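You operate a simulated robot arm through the tools that you are given. There is no shell and no other tool. Be economical: measure what you need, move in short steps, check, and stop when the job is done.

Carry out the task below with a simulated robot arm. There is one attempt and no reset: what you move stays moved.

## Task
Clear the overloaded small scale, zero it and shut the weight case.
Fine: its three weights go into the case; leave the other weights, the power key and scale C alone. Set down upright: weight.

The check looks at the end state, three seconds after you hand in, the way a careful person would. Anything else that was tipped, shoved, dropped, spilled or broken makes it a failure.

## Robot
A 6-joint arm with a fingered hand, hanging from a carriage that runs on a gantry, over the field with the corners [-234, 109.3], [-234, -18.7], [26, -18.8], [26, 109.2] (x, y) and turns from -6.231 to 5.76 rad about z. Base frame: it is fixed where the carriage stands at the start and does not move with it; the origin is on the floor, on the carriage's upright axis, x ahead of it, y to its left, z up; the surface under the hand at the start is at about z = 52. Units: cm, rad, N and s.
With the tool pointing down near the work surface it reaches from about 10 to 44 cm from the robot's upright axis, wherever it stands. Its first joint turns from -2.897 to 2.897 rad. Places, roughly: cal key of scale c [20, -10, 40]; hold key of scale c [10, -10, 40]; inside of the weight case [80, 0, 50]; left level knob of scale c [0, -10, 60]; lid of the weight case [80, 20, 60]; lock lever of scale c [20, -10, 60]; power key of scale c [0, -10, 40]; power key of the small cream scale [50, 0, 60]; right level knob of scale c [30, -10, 60]; scale tray (32x34x3 cm) [20, 10, 60]; tare key of scale c [10, -10, 40]; top of the small cream scale [50, 10, 60]; zero key of scale c [10, -10, 40]; zero key of the small cream scale [50, 0, 60]. Payload 4 kg.
The TCP is the grasp point between the finger pads, 3 cm short of the fingertips. In the tool frame z runs along the fingers and y along their closing line. The gripper opens to 10.4 cm. The gripper's body begins 3.5 cm behind the TCP. The gripper is a hand of 5 fingers: y runs from the thumb to the fingers, the wrist lies at [-1.5, -11.3, -19] in the tool frame, and closing takes about 1.5 s.
Orientation is told as [roll, pitch, yaw] about the base's x, y, z axes, in that order, counted from this pose: with the fingers straight down and the wrist toward the robot, the tool's x, y and z point along [0, 1, 0], [1, 0, 0] and [0, 0, -1] of the base frame.

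## Interface
- The arm moves only by the tool nudge_tool. Its argument "motion" is a list of rows, each a list of 7 numbers: the shift along the base's x, y, z in cm, then the turn, a rotation vector about the base's x, y, z in rad, then the finger opening in cm, from 0 to 10.4. In form: [[dx, dy, dz, rx, ry, rz, gripper], ...]. A call has 1 to 10 rows; each row shifts and turns the commanded pose from where the row before left it. Rows are played at 5 a second. More than 5 cm and 0.15 rad between two rows, or a gripper value outside its range, and nothing of the call is played. A pose out of reach is approached as far as the arm can. The call stops where the force on the tool passes 40 N (or 10 N more than at its start, if that is more) or the arm is blocked; 0.2 s more then pass. The fingers move at their own pace (about 4.5 cm/s each) and stop on an object; they squeeze with about 25 N. The grip force told is the motor's: it shows also when the fingers shut on nothing. Time passes only in rows, and 0.2 s behind the last, so rows that do not move let the fingers close. It gives the time, the measured TCP pose, the force on the tool (base axes), the opening and the grip force at its end, in the units of the frame above (readings bear some noise), with the torque about the TCP (base axes, N m) and any sound that the robot's microphone picked up.
- Cameras (640 x 400 px; columns grow to the right, rows downward): "scene" is now at [25.09, 1.99, 160.38]; the picture's right is [0.38, -0.93, 0.00], its down [-0.86, -0.35, -0.36] and it looks along [0.34, 0.14, -0.93] (base axes); focal length 214 px, centre (320, 200). "wrist" rides on the gripper at [6, -8.3, -12] in the tool frame; the picture's right is [-0.79, 0.29, -0.54], its down [-0.56, -0.71, 0.44] and it looks along [-0.26, 0.65, 0.72] (tool axes); focal length 234 px, centre (320, 200). There is no depth. A picture from a camera that has moved, and an enlarged one, comes with that camera's place and axes in the base frame and with its lens.
- grab_frame(camera): a new picture of that camera. It takes no simulated time.
- move_column(by): slides the trunk up (or, below 0, down) by that many cm; the arm and the scene camera ride with it, the base frame stays. It gives what a move gives, with no picture.
- drive_base(legs): drives the robot by 1 to 6 legs, each [ahead, left, turn to the left] in cm, cm and rad, along the robot's own axes; the way and the turn of a leg run together, so that a leg with both is an arc; at most 150 cm and 3.142 rad a leg. The arm and the cameras ride along, it lands a little off, and it stops where it bumps. It keeps to its track: a leg is cut to what the track allows. It gives what a move gives.
- preshape(shape): the hand has 5 fingers and takes this shape, open, in about a second: jaw (thumb against the fingers, like two jaws); tri (thumb and two fingers); tip (a fingertip pinch); poke (one finger out to press); point (the index stretched); flat (the hand flat); cup (the hand cupped); fist (a fist). The gripper value then closes the fingers along that shape, each until it touches; the sizes above hold for jaw. It gives what a move gives, with no picture.
- turn_head(pan, tilt): turns the head with the scene camera to pan (to the left, within 2.705 rad either way) and tilt (down, from -0.506 to 1.204), counted from straight ahead of the robot. It gives what a move gives.
- close_up(camera, box): a new picture of the part [left, top, right, bottom] of that camera's present view, enlarged. It takes no simulated time.
- sign_off(): hands the job in; it is judged then, once.

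Go step by step. Nothing tells you exact positions but the pictures and the camera data: compare them with the known pose of the tool, close in by small moves and look again before you grip or let go. The budget is 120 turns and 78 pictures, counting those below and the enlarged ones. Unless the task says otherwise, let go and move clear before handing in, and close with one line.

The tools are called after "Request:" as a command line: name --pt "numbers of a row" for each row, then --argument value for the rest, lists and objects as JSON in quotes. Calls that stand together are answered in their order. nudge_tool: Moves the arm, as the interface text tells. Its arguments: {"type":"object","properties":{"motion":{"type":"array"}},"required":["motion"]} The other tools are called the same way: move_column (by) slides the trunk up or down; preshape (shape) gives the hand a shape; drive_base (legs) drives the base; turn_head (pan, tilt) turns the head that bears the scene camera; grab_frame (camera) takes a picture; close_up (camera, box) takes an enlarged picture of a part of a camera's view; sign_off () hands the job in.

At the start:

```text
time: 0.0
eef_pos: [43.35, 3.01, 92.24]
ee_rot: [0.001, 0.0, -0.001]
contact_force: [0.3, -0.6, 0.0]
ft_torque: [0.0, -0.01, 0.04]
grip_width: 10.36
grip_force: 0.1
shape: jaw
trunk travel left (down, up): [-34.0, 25.8]
robot x, y, heading: [-0.04, -0.2, 0.005]
head pan, tilt: [0.386, 1.201]
```

scene: 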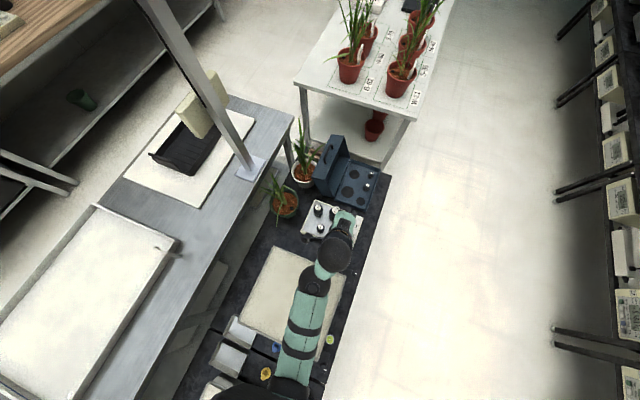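
wrist: 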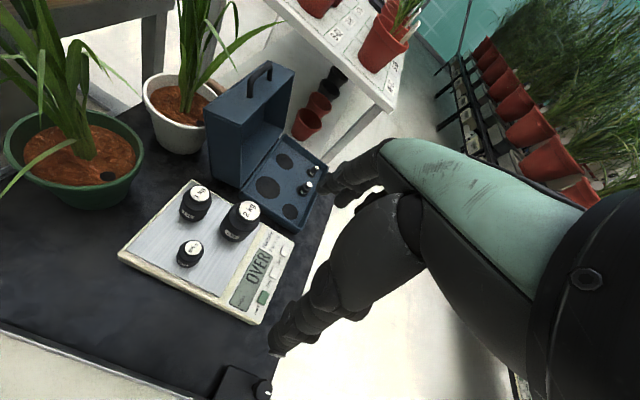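

The small scale reads OVER with three black knobbed weights on it, and the open case lies beyond it. I'll take enlarged views first.

Request:
close_up --camera "wrist" --box '[110, 160, 310, 330]'

Request:
close_up --camera "wrist" --box '[190, 50, 350, 240]'

Request:
close_up --camera "scene" --box '[260, 120, 400, 250]'

```text
2.35 times, centred on (210, 245) of wrist
camera zoom: at [34.99, 8.85, 104.05], right [0.29, -0.79, 0.54], down [-0.71, -0.56, -0.44], along [0.65, -0.26, -0.72], focal length 551 px, centre (579, 94)
```

zoom: 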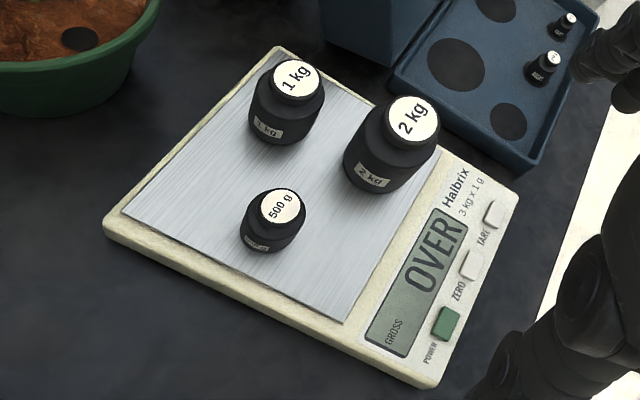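

```text
2.11 times, centred on (270, 145) of wrist
camera zoom: at [34.99, 8.85, 104.05], right [0.29, -0.79, 0.54], down [-0.71, -0.56, -0.44], along [0.65, -0.26, -0.72], focal length 493 px, centre (425, 316)
```

zoom: 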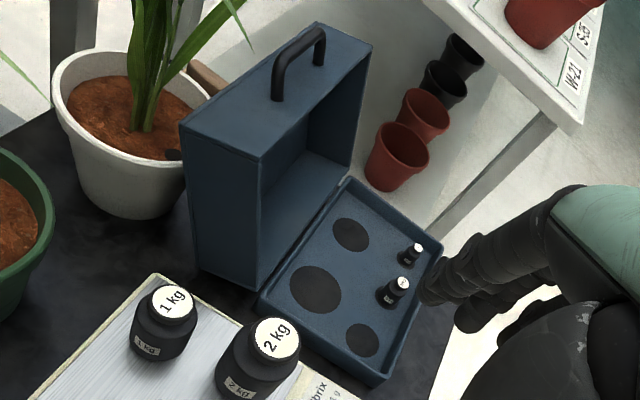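

```text
3.08 times, centred on (330, 185) of scene
camera zoom: at [25.09, 1.99, 160.38], right [0.38, -0.93, 0.0], down [-0.86, -0.35, -0.36], along [0.34, 0.14, -0.93], focal length 660 px, centre (289, 246)
```

zoom: 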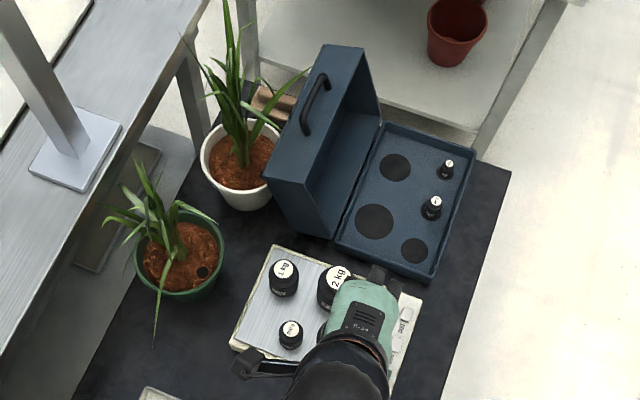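

The weights are roughly at 1 kg (56.4, 15.7), 2 kg (57.5, 7) and 500 g (48.8, 11.3). The case pads are at x 71–85, so I drive ahead to the track's end to get the case in reach.

Request:
drive_base --legs '[[25.8, 3, 0]]'

Request:
nudge_tool --pt "-4 0 0 0 0 0 10.4" --pt "-4 0 0 0 0 0 10.4" --pt "-4 0 0 0 0 0 10.4" --pt "-4 0 0 0 0 0 10.4" --pt "-4 0 0 0 0 0 10.4"

Request:
grab_frame --camera "scene"

Request:
grab_frame --camera "wrist"

```text
time: 1.9
eef_pos: [68.93, 5.9, 92.02]
ee_rot: [0.001, 0.0, -0.001]
contact_force: [0.6, -0.3, 0.9]
ft_torque: [-0.02, 0.03, -0.02]
grip_width: 10.36
grip_force: 0.1
shape: jaw
trunk travel left (down, up): [-34.0, 25.8]
robot x, y, heading: [25.69, 3.2, -0.004]
head pan, tilt: [0.386, 1.201]
```

```text
time: 3.1
eef_pos: [49.08, 5.82, 91.98]
ee_rot: [0.002, -0.001, -0.002]
contact_force: [0.4, -0.1, 0.0]
ft_torque: [0.02, 0.0, 0.0]
grip_width: 10.4
grip_force: 0.1
shape: jaw
trunk travel left (down, up): [-34.0, 25.8]
robot x, y, heading: [25.5, 3.4, 0.001]
head pan, tilt: [0.386, 1.201]
```

```text
72 pictures are left
camera scene: at [50.75, 4.93, 160.38], right [0.37, -0.93, 0.0], down [-0.86, -0.35, -0.36], along [0.34, 0.14, -0.93], focal length 214 px, centre (320, 200)
```

scene: 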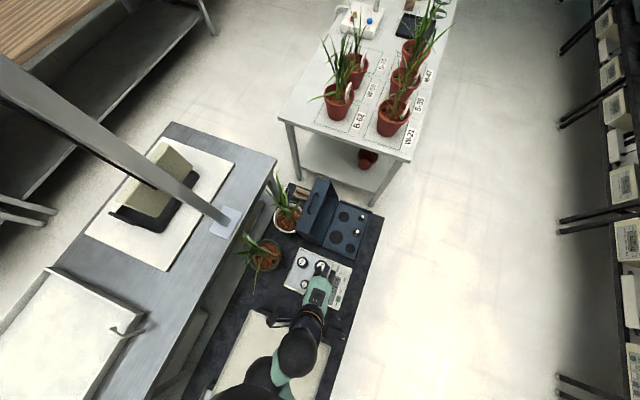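

```text
71 pictures are left
camera wrist: at [40.77, 11.72, 104.01], right [0.29, -0.79, 0.54], down [-0.71, -0.56, -0.44], along [0.65, -0.26, -0.72], focal length 234 px, centre (320, 200)
```

wrist: 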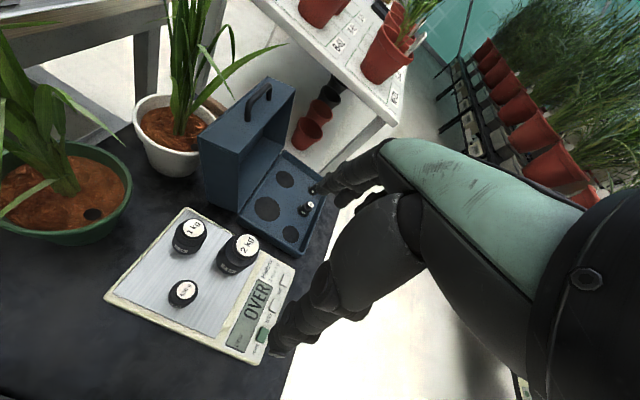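

Before picking anything I check how far the arm reaches over the case, at a safe height.

Request:
nudge_tool --pt "4.5 0 0 0 0 0 10.4" --pt "4.5 0 0 0 0 0 10.4" --pt "4.5 0 0 0 0 0 10.4" --pt "4.5 0 0 0 0 0 10.4" --pt "4.5 0 0 0 0 0 10.4" --pt "4.5 0 0 0 0 0 10.4" --pt "4.5 0 0 0 0 0 10.4" --pt "4.5 0 0 0 0 0 10.4"

Request:
grab_frame --camera "wrist"

Request:
close_up --camera "scene" --box '[240, 160, 400, 330]'

```text
time: 4.9
eef_pos: [85.19, 5.64, 92.41]
ee_rot: [0.001, 0.0, -0.001]
contact_force: [0.1, 0.1, -0.4]
ft_torque: [-0.01, -0.01, -0.01]
grip_width: 10.38
grip_force: 0.0
shape: jaw
trunk travel left (down, up): [-34.0, 25.8]
robot x, y, heading: [25.5, 2.79, -0.008]
head pan, tilt: [0.386, 1.201]
```

```text
70 pictures are left
camera wrist: at [76.93, 11.7, 104.29], right [0.29, -0.79, 0.54], down [-0.71, -0.56, -0.44], along [0.65, -0.26, -0.72], focal length 234 px, centre (320, 200)
```

wrist: 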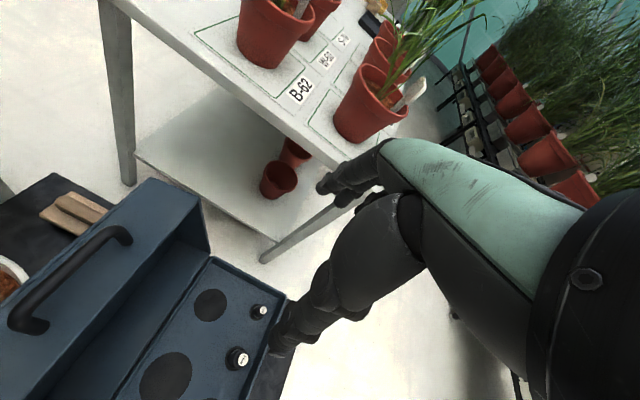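

```text
2.35 times, centred on (320, 245) of scene
camera zoom: at [50.76, 4.94, 160.39], right [0.37, -0.93, 0.0], down [-0.86, -0.35, -0.36], along [0.34, 0.14, -0.93], focal length 505 px, centre (320, 94)
```

zoom: 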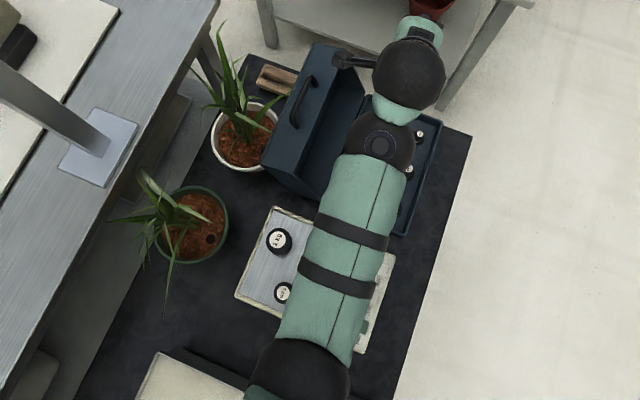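

At z = 92 the arm reaches over the far pad, so lowering the trunk will set things down there. Next I go back above the 1 kg weight at (56.4, 15.7).

Request:
nudge_tool --pt "-4.8 0 0 0 0 0 10.4" --pt "-4.8 0 0 0 0 0 10.4" --pt "-4.8 0 0 0 0 0 10.4" --pt "-4.8 0 0 0 0 0 10.4" --pt "-4.8 0 0 0 0 0 10.4" --pt "-4.8 0 0 0 0 0 10.4" --pt "0 5 0 0 0 0 10.4" --pt "0 5 0 0 0 0 10.4" --pt "0 0 -5 0 0 0 9" --pt "0 0 -5 0 0 0 9"

Request:
nudge_tool --pt "0 0 -4 0 0 0 9" --pt "0 0 -4 0 0 0 9" --pt "0 0 0 0 0 0 9"

Request:
grab_frame --camera "wrist"

```text
time: 7.1
eef_pos: [56.7, 14.5, 79.35]
ee_rot: [0.001, -0.001, 0.0]
contact_force: [-0.3, 0.2, -0.1]
ft_torque: [0.01, -0.01, 0.02]
grip_width: 9.04
grip_force: 0.0
shape: jaw
out of reach, approached as far as the arm can: row 7, 8
trunk travel left (down, up): [-34.0, 25.8]
robot x, y, heading: [25.81, 3.38, -0.003]
head pan, tilt: [0.386, 1.201]
```

```text
time: 7.9
eef_pos: [57.01, 14.44, 71.32]
ee_rot: [0.001, -0.002, -0.002]
contact_force: [0.6, -0.5, -0.2]
ft_torque: [-0.04, -0.01, -0.01]
grip_width: 9.01
grip_force: 0.0
shape: jaw
trunk travel left (down, up): [-34.0, 25.8]
robot x, y, heading: [25.41, 2.82, -0.006]
head pan, tilt: [0.386, 1.201]
```

```text
68 pictures are left
camera wrist: at [48.72, 20.42, 83.32], right [0.29, -0.79, 0.54], down [-0.71, -0.56, -0.44], along [0.65, -0.26, -0.72], focal length 234 px, centre (320, 200)
```

wrist: 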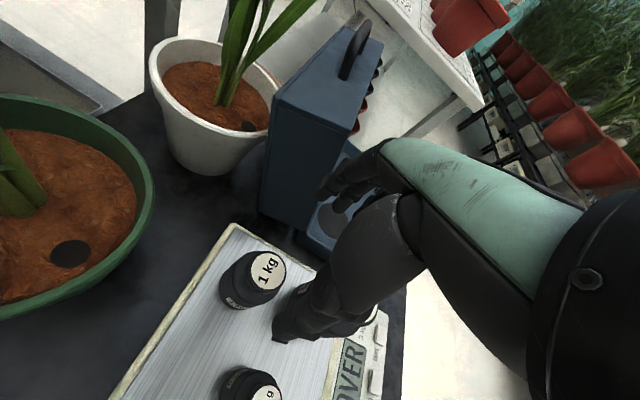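

The 1 kg weight is at about (56.3, 15.4) with its top near z = 63. I align over it and lower around it.

Request:
nudge_tool --pt "-0.7 0.9 0 0 0 0 10.4" --pt "0 0 -3 0 0 0 10.4" --pt "0 0 -2.3 0 0 0 10.4" --pt "0 0 0 0 0 0 10.4"

Request:
grab_frame --camera "wrist"

Request:
close_up --camera "scene" --box '[270, 230, 370, 310]'

```text
time: 8.9
eef_pos: [56.09, 15.45, 65.93]
ee_rot: [-0.001, -0.001, -0.002]
contact_force: [-0.5, -0.3, 0.6]
ft_torque: [-0.01, -0.01, 0.04]
grip_width: 10.38
grip_force: 0.0
shape: jaw
trunk travel left (down, up): [-34.0, 25.8]
robot x, y, heading: [25.72, 3.18, 0.001]
head pan, tilt: [0.386, 1.201]
```

```text
67 pictures are left
camera wrist: at [47.86, 21.36, 77.92], right [0.29, -0.79, 0.54], down [-0.71, -0.56, -0.44], along [0.65, -0.26, -0.72], focal length 234 px, centre (320, 200)
```

wrist: 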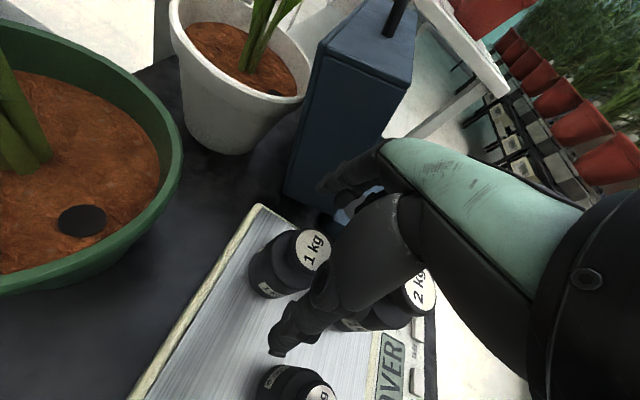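

```text
5.00 times, centred on (320, 270) of scene
camera zoom: at [50.74, 4.94, 160.38], right [0.38, -0.93, 0.0], down [-0.86, -0.35, -0.36], along [0.34, 0.14, -0.93], focal length 1072 px, centre (320, -150)
```

zoom: 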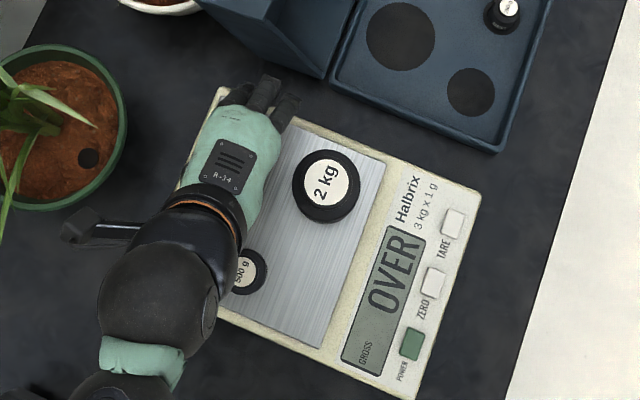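

The hand straddles the 1 kg weight. I go down further and close.

Request:
nudge_tool --pt "0.3 -0.2 -2.5 0 0 0 10.4" --pt "0 0 -2 0 0 0 10.4" --pt "0 0 0 0 0 0 10.4"

Request:
grab_frame --camera "wrist"

```text
time: 9.7
eef_pos: [56.5, 15.27, 61.63]
ee_rot: [-0.001, 0.0, -0.001]
contact_force: [-0.2, -0.1, -1.0]
ft_torque: [0.0, -0.01, 0.01]
grip_width: 10.37
grip_force: 0.0
shape: jaw
trunk travel left (down, up): [-34.0, 25.8]
robot x, y, heading: [25.75, 2.81, 0.001]
head pan, tilt: [0.386, 1.201]
```

```text
65 pictures are left
camera wrist: at [48.18, 21.09, 73.51], right [0.29, -0.79, 0.54], down [-0.71, -0.56, -0.44], along [0.65, -0.26, -0.72], focal length 234 px, centre (320, 200)
```

wrist: 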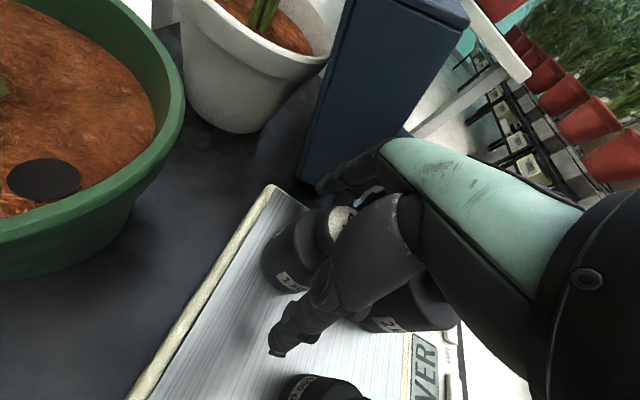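

Request:
nudge_tool --pt "0 0 -1 0 0 0 10.4" --pt "0 0 0 0 0 0 6" --pt "0 0 0 0 0 0 2" --pt "0 0 0 0 0 0 0" --pt "0 0 0 0 0 0 0" --pt "0 0 0 0 0 0 0" --pt "0 0 0 0 0 0 0" --pt "0 0 0 0 0 0 0" --pt "0 0 0 0 0 0 0" --pt "0 0 0 0 0 0 0"

Request:
grab_frame --camera "wrist"

```text
time: 11.9
eef_pos: [56.53, 15.05, 60.55]
ee_rot: [-0.002, 0.001, -0.002]
contact_force: [-1.8, 0.7, -0.7]
ft_torque: [0.0, 0.05, -0.03]
grip_width: 3.97
grip_force: 25.0
shape: jaw
trunk travel left (down, up): [-34.0, 25.8]
robot x, y, heading: [25.58, 2.73, -0.002]
head pan, tilt: [0.386, 1.201]
```

```text
64 pictures are left
camera wrist: at [48.21, 21.11, 72.45], right [0.29, -0.79, 0.54], down [-0.71, -0.56, -0.44], along [0.65, -0.26, -0.72], focal length 234 px, centre (320, 200)
```

wrist: 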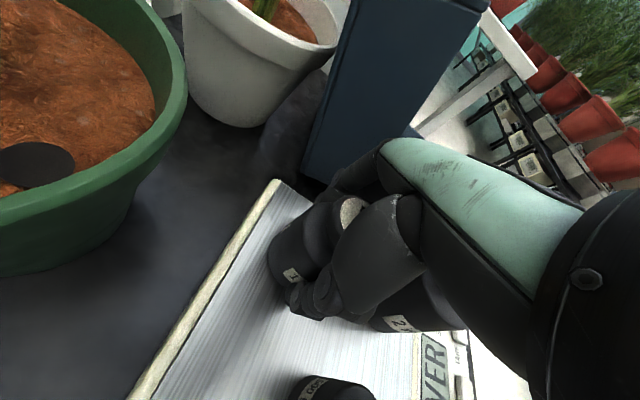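

It is gripped at about 4 cm. I lift it straight up and check that it follows.

Request:
nudge_tool --pt "0 0 1 0 0 0 0" --pt "0 0 2 0 0 0 0" --pt "0 0 4 0 0 0 0" --pt "0 0 4 0 0 0 0" --pt "0 0 0 0 0 0 0"

Request:
grab_frame --camera "wrist"

```text
time: 13.1
eef_pos: [56.45, 15.23, 71.42]
ee_rot: [-0.003, 0.001, -0.001]
contact_force: [0.1, 0.3, -9.2]
ft_torque: [0.0, -0.03, 0.0]
grip_width: 3.84
grip_force: 25.4
shape: jaw
trunk travel left (down, up): [-34.0, 25.8]
robot x, y, heading: [25.65, 3.03, 0.001]
head pan, tilt: [0.386, 1.201]
```

```text
63 pictures are left
camera wrist: at [48.17, 21.21, 83.25], right [0.29, -0.79, 0.54], down [-0.71, -0.56, -0.43], along [0.65, -0.26, -0.72], focal length 234 px, centre (320, 200)
```

wrist: 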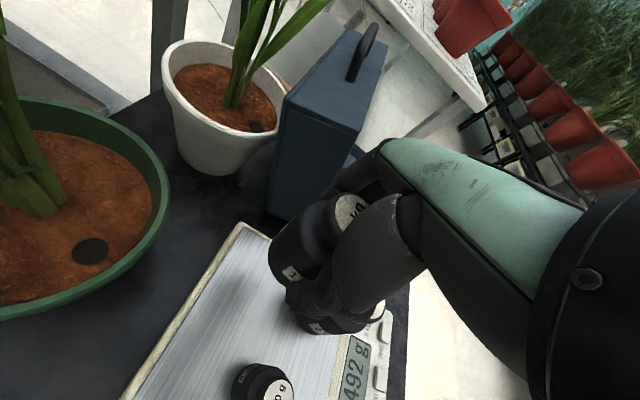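

The weight is held (9 N) and the scale now shows about 2492 g. I carry it at height over the far medium pad at (85.3, 5.8).

Request:
nudge_tool --pt "0 0 5 0 0 0 0" --pt "0 0 5 0 0 0 0" --pt "0 -4.7 5 0 0 0 0" --pt "0 -4.7 4 0 0 0 0" --pt "4.8 0 0 0 0 0 0" --pt "4.8 0 0 0 0 0 0" --pt "4.8 0 0 0 0 0 0" --pt "4.8 0 0 0 0 0 0" --pt "4.8 0 0 0 0 0 0" --pt "4.8 0 0 0 0 0 0"

Request:
move_column --by -20

Request:
grab_frame --camera "wrist"

Request:
grab_frame --camera "scene"

```text
refused: row 3 steps farther than a row can; nothing moved
```

```text
time: 14.4
eef_pos: [57.31, 15.81, 59.93]
ee_rot: [0.016, -0.026, -0.005]
contact_force: [-4.4, -1.0, 21.1]
ft_torque: [-0.06, 0.51, 0.06]
grip_width: 4.09
grip_force: 24.6
shape: jaw
trunk travel left (down, up): [-21.5, 38.3]
robot x, y, heading: [25.59, 2.54, 0.003]
head pan, tilt: [0.386, 1.201]
stopped: the force on the tool passed its limit at 106 N (the readings are from after the stop); the commanded pose is now the measured one
```

```text
62 pictures are left
camera wrist: at [48.76, 21.6, 71.65], right [0.27, -0.8, 0.54], down [-0.7, -0.55, -0.46], along [0.66, -0.25, -0.71], focal length 234 px, centre (320, 200)
```

wrist: 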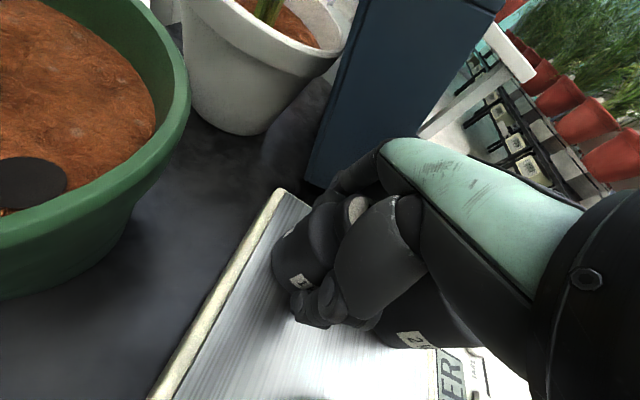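

```text
61 pictures are left
camera scene: at [50.69, 4.93, 147.88], right [0.37, -0.93, 0.0], down [-0.86, -0.35, -0.36], along [0.34, 0.14, -0.93], focal length 214 px, centre (320, 200)
```

scene: 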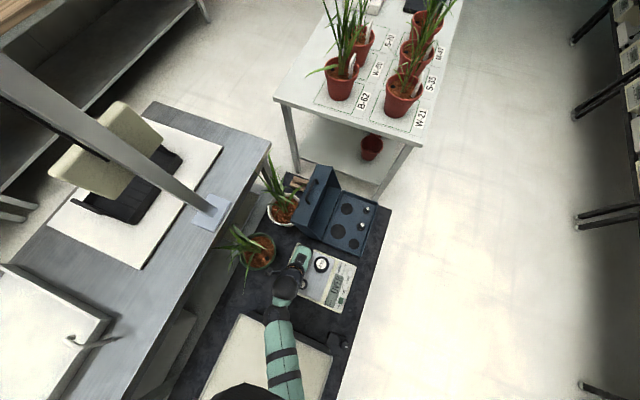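

My travel call was refused and the trunk drop ran anyway, so I pressed the weight back onto the scale; I should not have chained those two. I raise the trunk again and check the scale and weights.

Request:
move_column --by 12.5

Request:
grab_frame --camera "wrist"

Request:
close_up --camera "scene" --box '[270, 230, 370, 310]'

```text
time: 15.9
eef_pos: [57.19, 15.67, 72.15]
ee_rot: [0.015, -0.022, -0.007]
contact_force: [0.0, 0.1, -9.2]
ft_torque: [-0.06, -0.03, 0.02]
grip_width: 3.82
grip_force: 25.4
shape: jaw
trunk travel left (down, up): [-34.0, 25.8]
robot x, y, heading: [25.53, 3.01, -0.002]
head pan, tilt: [0.386, 1.201]
```

```text
60 pictures are left
camera wrist: at [48.68, 21.53, 84.02], right [0.27, -0.8, 0.54], down [-0.7, -0.55, -0.46], along [0.66, -0.25, -0.71], focal length 234 px, centre (320, 200)
```

wrist: 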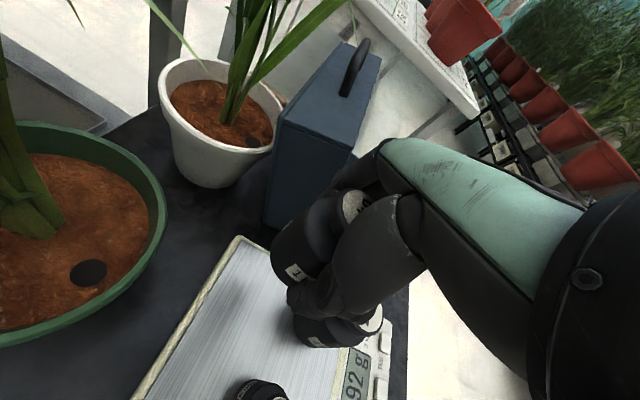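

```text
5.00 times, centred on (320, 270) of scene
camera zoom: at [50.7, 4.92, 160.4], right [0.37, -0.93, 0.0], down [-0.86, -0.35, -0.36], along [0.34, 0.14, -0.93], focal length 1072 px, centre (320, -150)
```

zoom: 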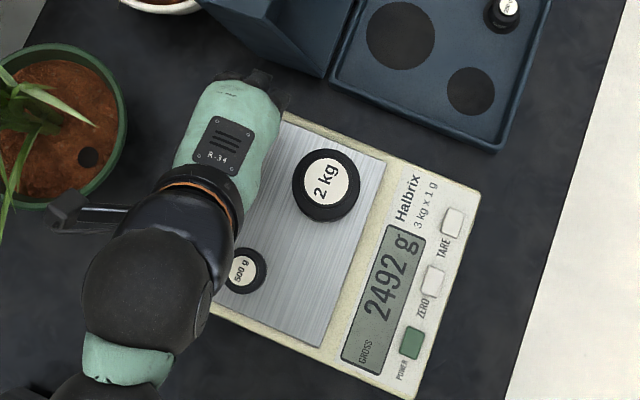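

No harm done: it reads 2492 g again and the other weights haven't moved. Next is the travel, in legal steps.

Request:
nudge_tool --pt "0 0 4.8 0 0 0 0" --pt "0 0 4.8 0 0 0 0" --pt "0 0 4.8 0 0 0 0" --pt "0 -3 2.8 0 0 0 0" --pt "0 -3.5 2.3 0 0 0 0" --pt "0 -3.4 0 0 0 0 0" --pt "4.7 0 0 0 0 0 0" --pt "4.7 0 0 0 0 0 0" --pt "4.7 0 0 0 0 0 0" --pt "4.7 0 0 0 0 0 0"

```text
time: 18.1
eef_pos: [75.8, 6.0, 92.1]
ee_rot: [0.015, -0.023, -0.004]
contact_force: [0.4, 0.1, -9.8]
ft_torque: [-0.04, -0.04, 0.03]
grip_width: 3.75
grip_force: 24.5
shape: jaw
trunk travel left (down, up): [-34.0, 25.8]
robot x, y, heading: [25.84, 2.9, -0.005]
head pan, tilt: [0.386, 1.201]
```

Request:
nudge_tool --pt "4.7 0 0 0 0 0 0" --pt "4.7 -0.2 0 0 0 0 0" --pt "0 0 0 0 0 0 0"

```text
time: 18.9
eef_pos: [85.14, 5.84, 91.64]
ee_rot: [0.013, -0.019, -0.005]
contact_force: [1.0, 0.8, -10.2]
ft_torque: [-0.04, -0.02, 0.02]
grip_width: 3.75
grip_force: 25.2
shape: jaw
trunk travel left (down, up): [-34.0, 25.8]
robot x, y, heading: [25.7, 2.77, -0.004]
head pan, tilt: [0.386, 1.201]
```

I'm over the far pad, so I lower the trunk part way and look.

Request:
move_column --by -24

Request:
grab_frame --camera "wrist"

Request:
close_up --camera "scene" --box '[280, 160, 400, 280]'

```text
time: 21.4
eef_pos: [85.24, 5.83, 67.83]
ee_rot: [0.014, -0.02, -0.007]
contact_force: [-0.2, -0.1, -9.8]
ft_torque: [-0.04, -0.04, 0.01]
grip_width: 3.74
grip_force: 25.1
shape: jaw
trunk travel left (down, up): [-10.0, 49.8]
robot x, y, heading: [25.62, 2.89, -0.004]
head pan, tilt: [0.386, 1.201]
```

```text
58 pictures are left
camera wrist: at [76.64, 11.6, 79.61], right [0.27, -0.8, 0.54], down [-0.7, -0.55, -0.46], along [0.66, -0.25, -0.71], focal length 234 px, centre (320, 200)
```

wrist: 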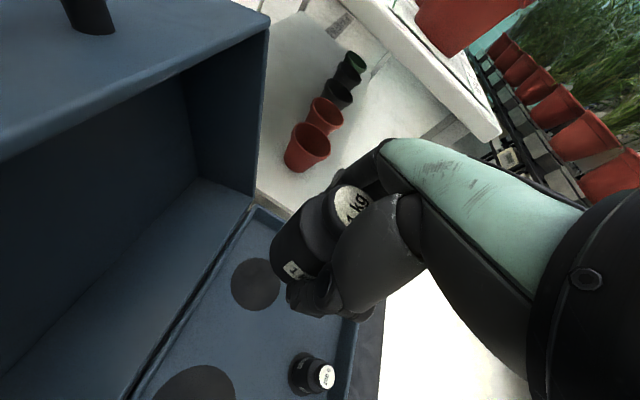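

```text
3.33 times, centred on (340, 220) of scene
camera zoom: at [50.67, 4.93, 136.4], right [0.37, -0.93, 0.0], down [-0.86, -0.35, -0.36], along [0.34, 0.14, -0.93], focal length 715 px, centre (253, 133)
```

zoom: 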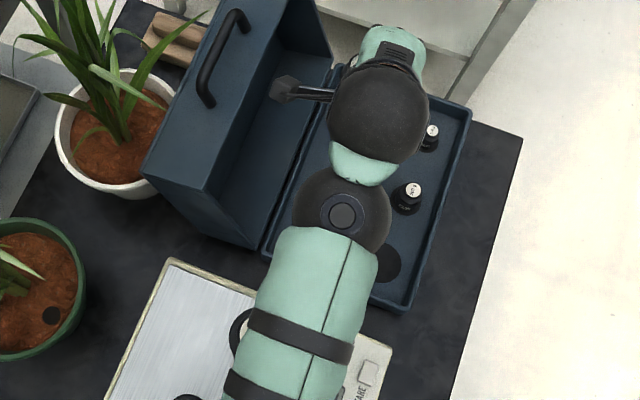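

The pad is directly under the weight, with the weight's centre about 0.5 cm past it in x and y. I correct that and come lower.

Request:
nudge_tool --pt "-0.4 -0.5 0 0 0 0 0" --pt "0 0 0 0 0 0 0"

Request:
move_column --by -7

Request:
grab_frame --camera "wrist"

```text
time: 22.0
eef_pos: [84.77, 5.31, 67.77]
ee_rot: [0.013, -0.02, -0.004]
contact_force: [0.0, -0.3, -10.2]
ft_torque: [-0.08, -0.02, -0.02]
grip_width: 3.74
grip_force: 25.1
shape: jaw
trunk travel left (down, up): [-10.0, 49.8]
robot x, y, heading: [25.63, 2.75, 0.002]
head pan, tilt: [0.386, 1.201]
```

```text
time: 23.1
eef_pos: [84.77, 5.42, 60.77]
ee_rot: [0.014, -0.019, -0.005]
contact_force: [0.6, -0.2, -10.5]
ft_torque: [-0.05, -0.04, -0.03]
grip_width: 3.75
grip_force: 24.6
shape: jaw
trunk travel left (down, up): [-3.0, 56.8]
robot x, y, heading: [25.63, 2.97, -0.004]
head pan, tilt: [0.386, 1.201]
```

```text
56 pictures are left
camera wrist: at [76.23, 11.11, 72.6], right [0.27, -0.8, 0.54], down [-0.7, -0.55, -0.46], along [0.66, -0.25, -0.71], focal length 234 px, centre (320, 200)
```

wrist: 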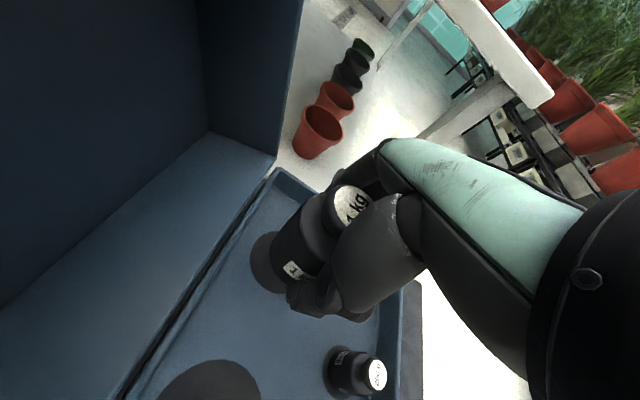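

Request:
nudge_tool --pt "0 0 -0.7 0 0 0 0" --pt "0 0 -0.7 0 0 0 0" --pt "0 0 -0.5 0 0 0 0" --pt "0 0 0 0 0 0 0"

Request:
grab_frame --camera "wrist"

```text
time: 24.1
eef_pos: [84.7, 5.41, 58.84]
ee_rot: [0.013, -0.021, -0.006]
contact_force: [-1.1, 0.2, -9.4]
ft_torque: [-0.06, -0.04, -0.04]
grip_width: 3.73
grip_force: 24.4
shape: jaw
trunk travel left (down, up): [-3.0, 56.8]
robot x, y, heading: [25.49, 3.12, 0.001]
head pan, tilt: [0.386, 1.201]
```

```text
55 pictures are left
camera wrist: at [76.22, 11.15, 70.7], right [0.27, -0.8, 0.54], down [-0.7, -0.55, -0.46], along [0.66, -0.25, -0.71], focal length 234 px, centre (320, 200)
```

wrist: 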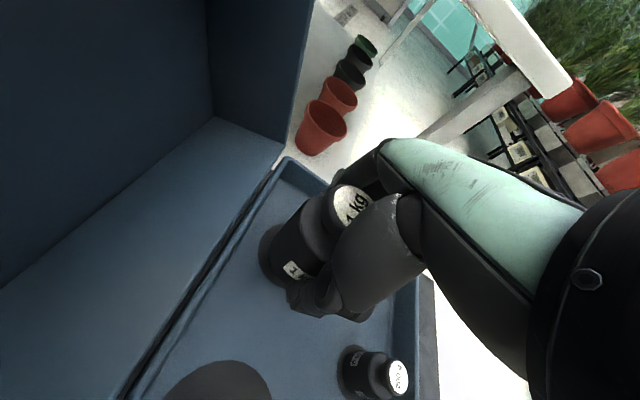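

Request:
nudge_tool --pt "0 0 -0.5 0 0 0 0" --pt "0 0 -0.5 0 0 0 0" --pt "0 0 0 0 0 0 0"

Request:
close_up --camera "wrist" --box '[200, 140, 440, 330]'

```text
time: 24.9
eef_pos: [84.85, 5.32, 57.86]
ee_rot: [0.016, -0.02, -0.007]
contact_force: [-0.4, 0.0, -10.1]
ft_torque: [-0.05, -0.03, 0.01]
grip_width: 3.73
grip_force: 24.6
shape: jaw
trunk travel left (down, up): [-3.0, 56.8]
robot x, y, heading: [25.93, 3.01, 0.002]
head pan, tilt: [0.386, 1.201]
```

```text
2.11 times, centred on (320, 235) of wrist
camera zoom: at [76.23, 11.2, 69.68], right [0.27, -0.8, 0.54], down [-0.7, -0.55, -0.46], along [0.66, -0.25, -0.71], focal length 493 px, centre (320, 126)
```

zoom: 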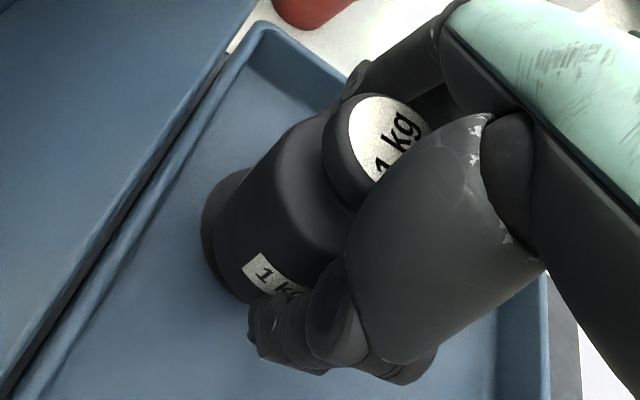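

Request:
nudge_tool --pt "0 0 -0.4 0 0 0 0" --pt "0 0 -0.4 0 0 0 0" --pt "0 0 0 0 0 0 0"

Request:
close_up --camera "wrist" --box '[200, 140, 440, 330]'

```text
time: 25.7
eef_pos: [84.65, 5.29, 56.94]
ee_rot: [0.015, -0.021, -0.006]
contact_force: [0.1, 0.0, -10.0]
ft_torque: [-0.05, -0.05, 0.0]
grip_width: 3.75
grip_force: 24.9
shape: jaw
trunk travel left (down, up): [-3.0, 56.8]
robot x, y, heading: [25.58, 3.0, 0.001]
head pan, tilt: [0.386, 1.201]
```

```text
2.11 times, centred on (320, 235) of wrist
camera zoom: at [76.22, 11.12, 68.8], right [0.27, -0.8, 0.54], down [-0.7, -0.55, -0.46], along [0.66, -0.25, -0.71], focal length 493 px, centre (320, 126)
```

zoom: 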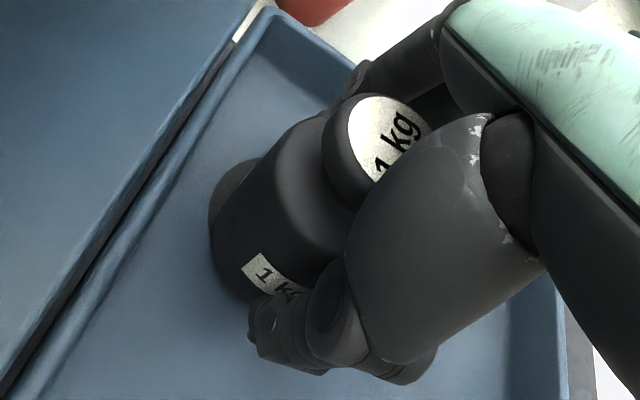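

Request:
nudge_tool --pt "0.3 0.1 -0.3 0 0 0 0" --pt "0 0 -0.4 0 0 0 0" --pt "0 0 0 0 0 0 0"

Request:
close_up --camera "wrist" --box '[200, 140, 440, 330]'

```text
time: 26.5
eef_pos: [85.02, 5.55, 56.41]
ee_rot: [0.015, -0.02, -0.005]
contact_force: [0.2, -0.5, -8.4]
ft_torque: [-0.01, -0.05, 0.0]
grip_width: 3.76
grip_force: 25.2
shape: jaw
trunk travel left (down, up): [-3.0, 56.8]
robot x, y, heading: [25.61, 3.36, 0.002]
head pan, tilt: [0.386, 1.201]
```

```text
2.11 times, centred on (320, 235) of wrist
camera zoom: at [76.51, 11.24, 68.23], right [0.27, -0.8, 0.54], down [-0.7, -0.55, -0.46], along [0.66, -0.25, -0.71], focal length 493 px, centre (320, 126)
```

zoom: 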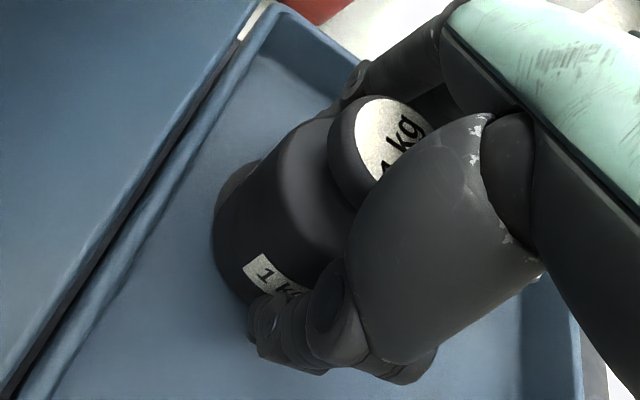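

Request:
nudge_tool --pt "0.2 0 -0.15 0 0 0 0" --pt "0 0 -0.2 0 0 0 0" --pt "0 0 0 0 0 0 0"

```text
time: 27.3
eef_pos: [85.42, 5.49, 56.15]
ee_rot: [0.013, -0.027, -0.006]
contact_force: [-3.5, 0.3, 6.7]
ft_torque: [0.03, 0.11, 0.03]
grip_width: 3.79
grip_force: 25.1
shape: jaw
trunk travel left (down, up): [-3.0, 56.8]
robot x, y, heading: [25.71, 3.03, 0.0]
head pan, tilt: [0.386, 1.201]
```

It is seated (the force has turned upward). I open just enough and rise.

Request:
nudge_tool --pt "0 0 0 0 0 0 5" --pt "0 0 0 0 0 0 6.5" --pt "0 0 0 0 0 0 7" --pt "0 0 0 0 0 0 7" --pt "0 0 0 0 0 0 7"

Request:
close_up --camera "wrist" --box '[200, 140, 440, 330]'

```text
time: 28.5
eef_pos: [85.32, 5.43, 55.99]
ee_rot: [0.014, -0.022, -0.004]
contact_force: [0.1, -0.7, -0.2]
ft_torque: [-0.02, 0.02, 0.0]
grip_width: 6.94
grip_force: 0.0
shape: jaw
trunk travel left (down, up): [-3.0, 56.8]
robot x, y, heading: [25.77, 2.83, -0.003]
head pan, tilt: [0.386, 1.201]
```

```text
2.11 times, centred on (320, 235) of wrist
camera zoom: at [76.76, 11.22, 67.81], right [0.27, -0.8, 0.54], down [-0.7, -0.55, -0.46], along [0.66, -0.25, -0.71], focal length 493 px, centre (320, 126)
```

zoom: 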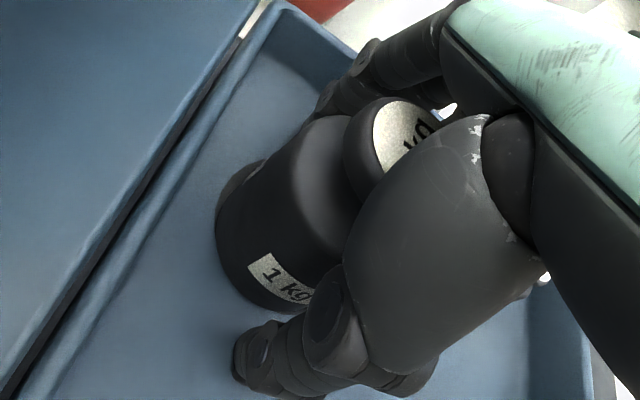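

Released and upright. I rise clear of it.

Request:
nudge_tool --pt "0 0 1 0 0 0 7.2" --pt "0 0 1.5 0 0 0 7.2" --pt "0 0 2 0 0 0 7.2" --pt "0 0 0 0 0 0 7.2"

Request:
move_column --by 31

Request:
grab_frame --camera "wrist"

```text
time: 29.5
eef_pos: [85.43, 5.43, 60.39]
ee_rot: [0.014, -0.022, -0.005]
contact_force: [-0.3, 0.7, 0.5]
ft_torque: [-0.03, -0.01, -0.01]
grip_width: 7.16
grip_force: 0.1
shape: jaw
trunk travel left (down, up): [-3.0, 56.8]
robot x, y, heading: [25.78, 2.94, -0.001]
head pan, tilt: [0.386, 1.201]
```

```text
time: 32.6
eef_pos: [85.35, 5.52, 91.36]
ee_rot: [0.013, -0.023, -0.006]
contact_force: [0.8, -0.7, 0.0]
ft_torque: [0.02, 0.03, 0.01]
grip_width: 7.12
grip_force: 0.0
shape: jaw
trunk travel left (down, up): [-34.0, 25.8]
robot x, y, heading: [25.66, 2.89, -0.002]
head pan, tilt: [0.386, 1.201]
```

```text
50 pictures are left
camera wrist: at [76.92, 11.27, 103.17], right [0.27, -0.8, 0.54], down [-0.7, -0.55, -0.46], along [0.66, -0.25, -0.71], focal length 234 px, centre (320, 200)
```

wrist: 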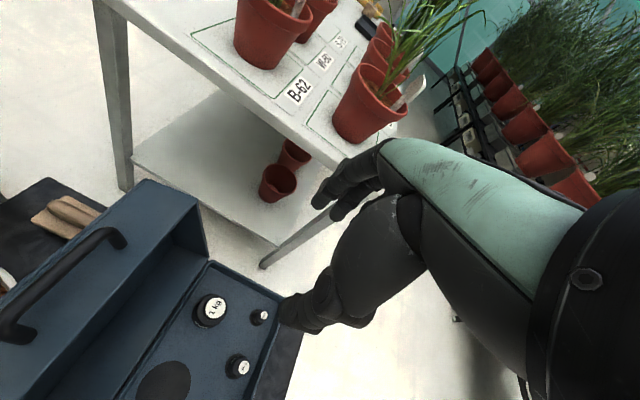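

The 1 kg weight stands in its pad. Next is the 2 kg weight at about (57.6, 7.3).

Request:
nudge_tool --pt "-4.7 0 0 -0.014 0.022 0.005 10.4" --pt "-4.7 0.3 0 0 0 0 10.4" --pt "-4.7 0.3 0 0 0 0 10.4" --pt "-4.7 0.3 0 0 0 0 10.4" --pt "-4.7 0.4 0 0 0 0 10.4" --pt "-4.3 0.4 0 0 0 0 10.4" --pt "0 0 -4.8 0 0 0 10.4" --pt "0 0 -4.8 0 0 0 10.4" --pt "0 0 -4.8 0 0 0 10.4" --pt "0 0 0 0 0 0 10.4"

Request:
grab_frame --camera "wrist"

```text
time: 34.8
eef_pos: [57.4, 7.49, 76.95]
ee_rot: [0.002, -0.001, 0.0]
contact_force: [-0.5, 0.4, -1.3]
ft_torque: [-0.04, 0.01, -0.02]
grip_width: 10.41
grip_force: 0.0
shape: jaw
trunk travel left (down, up): [-34.0, 25.8]
robot x, y, heading: [25.73, 3.2, -0.003]
head pan, tilt: [0.386, 1.201]
```

```text
49 pictures are left
camera wrist: at [49.07, 13.31, 88.91], right [0.29, -0.79, 0.54], down [-0.71, -0.56, -0.44], along [0.65, -0.26, -0.72], focal length 234 px, centre (320, 200)
```

wrist: 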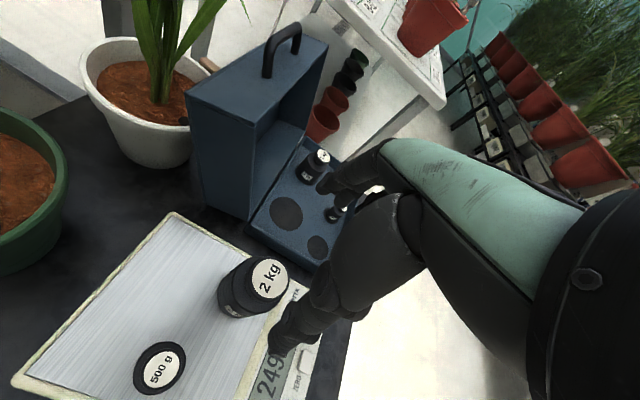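

Request:
nudge_tool --pt "0 -0.3 -4.5 0 0 0 10.4" --pt "0 0 -4 0 0 0 10.4" --pt "0 0 -2.5 0 0 0 10.4" --pt "0 0 0 0 0 0 10.4"

Request:
close_up --camera "wrist" --box '[200, 140, 440, 330]'

```text
time: 35.8
eef_pos: [57.66, 6.82, 65.96]
ee_rot: [-0.001, 0.0, 0.001]
contact_force: [-0.2, 0.6, 1.0]
ft_torque: [0.01, 0.02, 0.03]
grip_width: 10.39
grip_force: 0.0
shape: jaw
trunk travel left (down, up): [-34.0, 25.8]
robot x, y, heading: [25.64, 2.98, -0.0]
head pan, tilt: [0.386, 1.201]
```

```text
2.11 times, centred on (320, 235) of wrist
camera zoom: at [49.39, 12.75, 77.86], right [0.29, -0.79, 0.54], down [-0.71, -0.56, -0.44], along [0.65, -0.26, -0.72], focal length 493 px, centre (320, 126)
```

zoom: 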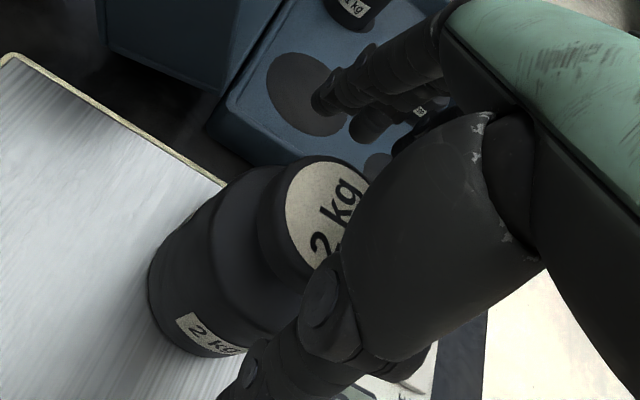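

Request:
nudge_tool --pt "-0.1 0.3 -1.5 0 0 0 10.4" --pt "0 0 -1.2 0 0 0 10.4" --pt "0 0 0 0 0 0 10.4"

Request:
close_up --camera "wrist" --box '[200, 140, 440, 330]'

```text
time: 36.6
eef_pos: [57.68, 7.11, 63.24]
ee_rot: [0.0, -0.001, 0.001]
contact_force: [-0.1, 0.0, -0.2]
ft_torque: [0.01, 0.03, 0.02]
grip_width: 10.41
grip_force: 0.1
shape: jaw
trunk travel left (down, up): [-34.0, 25.8]
robot x, y, heading: [25.7, 2.57, -0.001]
head pan, tilt: [0.386, 1.201]
```

```text
2.11 times, centred on (320, 235) of wrist
camera zoom: at [49.31, 13.08, 75.09], right [0.29, -0.79, 0.54], down [-0.71, -0.56, -0.44], along [0.65, -0.26, -0.72], focal length 493 px, centre (320, 126)
```

zoom: 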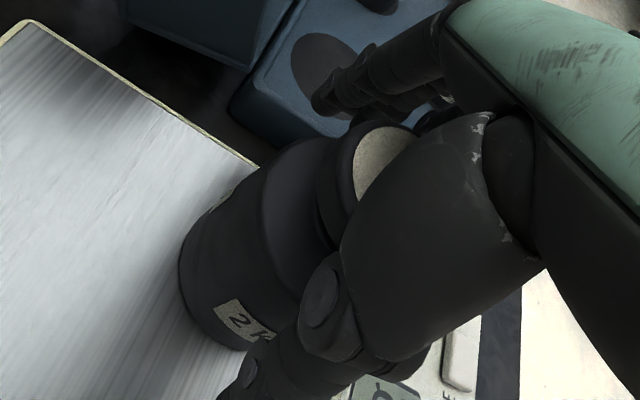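

Request:
nudge_tool --pt "0 0 -0.3 0 0 0 10.4" --pt "0 0 0 0 0 0 6" --pt "0 0 0 0 0 0 2" --pt "0 0 0 0 0 0 0" --pt "0 0 0 0 0 0 0" --pt "0 0 0 0 0 0 0" --pt "0 0 0 0 0 0 0" --pt "0 0 0 0 0 0 0" --pt "0 0 0 0 0 0 0" --pt "0 0 0 0 0 0 0"

Request:
nudge_tool --pt "0 0 0.5 0 0 0 0" --pt "0 0 1 0 0 0 0" --pt "0 0 2 0 0 0 0" --pt "0 0 3 0 0 0 0" --pt "0 0 0 0 0 0 0"

Request:
close_up --camera "wrist" --box '[200, 140, 440, 330]'

```text
time: 38.8
eef_pos: [57.53, 7.14, 62.93]
ee_rot: [0.0, 0.0, -0.001]
contact_force: [-3.4, -0.3, -0.1]
ft_torque: [0.01, 0.02, -0.03]
grip_width: 5.28
grip_force: 24.6
shape: jaw
trunk travel left (down, up): [-34.0, 25.8]
robot x, y, heading: [25.55, 2.73, -0.0]
head pan, tilt: [0.386, 1.201]
```

```text
time: 40.0
eef_pos: [56.92, 7.19, 69.31]
ee_rot: [0.001, 0.0, -0.001]
contact_force: [0.1, 0.3, -19.6]
ft_torque: [0.0, -0.03, -0.02]
grip_width: 5.23
grip_force: 25.3
shape: jaw
trunk travel left (down, up): [-34.0, 25.8]
robot x, y, heading: [25.38, 2.91, -0.006]
head pan, tilt: [0.386, 1.201]
```

```text
2.11 times, centred on (320, 235) of wrist
camera zoom: at [48.67, 13.17, 81.22], right [0.29, -0.79, 0.54], down [-0.71, -0.56, -0.43], along [0.65, -0.26, -0.72], focal length 493 px, centre (320, 126)
```

zoom: 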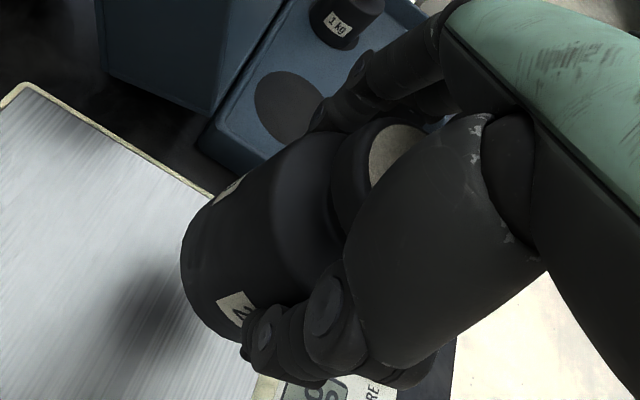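

The 2 kg weight is held (19.6 N). I raise it, carry it over the large pad at (74.2, 5.9) and lower with the trunk.

Request:
nudge_tool --pt "0 0 4.8 0 0 0 0" --pt "0 0 4.8 0 0 0 0" --pt "0 0 4.8 0 0 0 0" --pt "0 0 4.6 0 0 0 0" --pt "4.4 -0.4 0 0 0 0 0" --pt "4.4 -0.4 0 0 0 0 0" --pt "4.4 -0.4 0 0 0 0 0" --pt "3.7 -0.3 0 0 0 0 0" --pt "0 0 0 0 0 0 0"

```text
time: 42.0
eef_pos: [74.09, 5.57, 88.29]
ee_rot: [0.0, 0.005, 0.001]
contact_force: [-0.6, 0.0, -19.0]
ft_torque: [0.02, -0.04, 0.0]
grip_width: 5.17
grip_force: 25.2
shape: jaw
trunk travel left (down, up): [-34.0, 25.8]
robot x, y, heading: [25.59, 2.74, 0.0]
head pan, tilt: [0.386, 1.201]
```

Request:
move_column --by -24

Request:
grab_frame --camera "wrist"

Request:
close_up --camera "scene" --box '[280, 160, 400, 280]'

```text
time: 44.5
eef_pos: [74.26, 5.61, 64.51]
ee_rot: [0.0, 0.002, 0.0]
contact_force: [-0.2, 0.6, -19.3]
ft_torque: [0.06, -0.01, 0.03]
grip_width: 5.16
grip_force: 25.1
shape: jaw
trunk travel left (down, up): [-10.0, 49.8]
robot x, y, heading: [25.32, 2.61, -0.0]
head pan, tilt: [0.386, 1.201]
```

```text
45 pictures are left
camera wrist: at [65.91, 11.46, 76.41], right [0.29, -0.79, 0.54], down [-0.71, -0.56, -0.44], along [0.65, -0.26, -0.72], focal length 234 px, centre (320, 200)
```

wrist: 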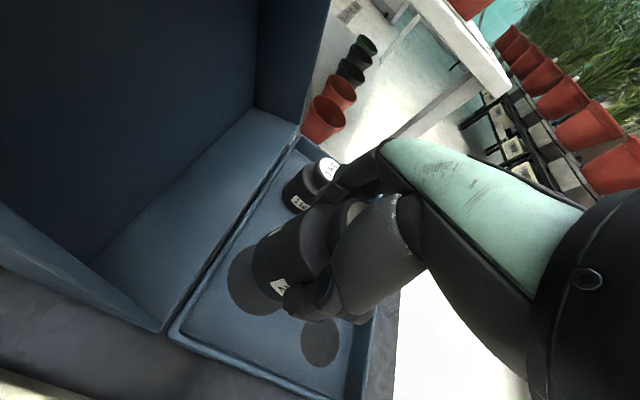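

```text
3.33 times, centred on (340, 220) of scene
camera zoom: at [50.64, 4.93, 136.39], right [0.37, -0.93, 0.0], down [-0.86, -0.35, -0.36], along [0.34, 0.14, -0.93], focal length 715 px, centre (253, 133)
```

zoom: 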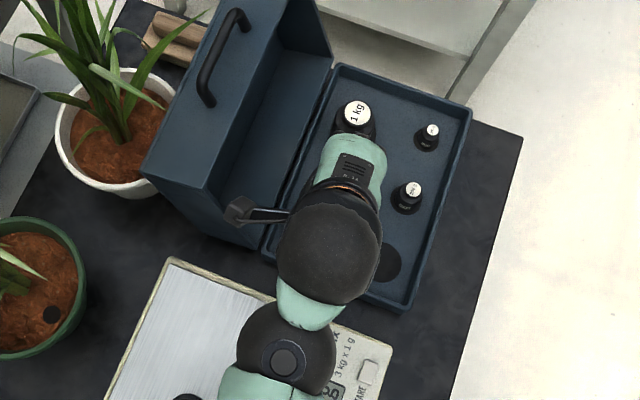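

Request:
nudge_tool --pt "0 0 -1.5 0 0 0 0" --pt "0 0 -1.5 0 0 0 0" --pt "0 0 -1 0 0 0 0" --pt "0 0 0 0 0 0 0"

Request:
close_up --camera "wrist" --box '[200, 140, 440, 330]'

```text
time: 45.5
eef_pos: [74.21, 5.5, 60.44]
ee_rot: [0.0, 0.001, 0.0]
contact_force: [0.2, 0.7, -20.1]
ft_torque: [0.04, -0.05, 0.02]
grip_width: 5.19
grip_force: 25.7
shape: jaw
trunk travel left (down, up): [-10.0, 49.8]
robot x, y, heading: [25.62, 2.58, 0.0]
head pan, tilt: [0.386, 1.201]
```

```text
2.11 times, centred on (320, 235) of wrist
camera zoom: at [65.89, 11.4, 72.33], right [0.29, -0.79, 0.54], down [-0.71, -0.56, -0.44], along [0.65, -0.26, -0.72], focal length 493 px, centre (320, 126)
```

zoom: 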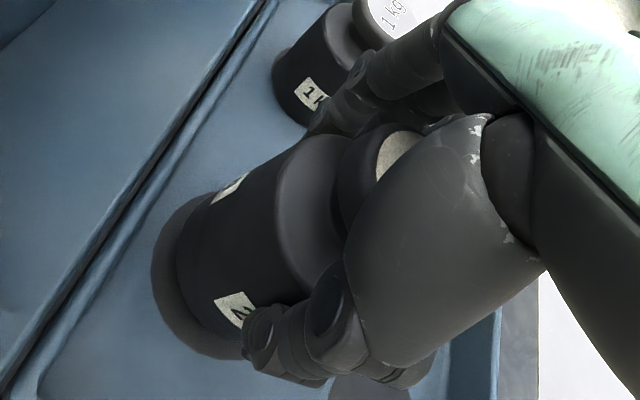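

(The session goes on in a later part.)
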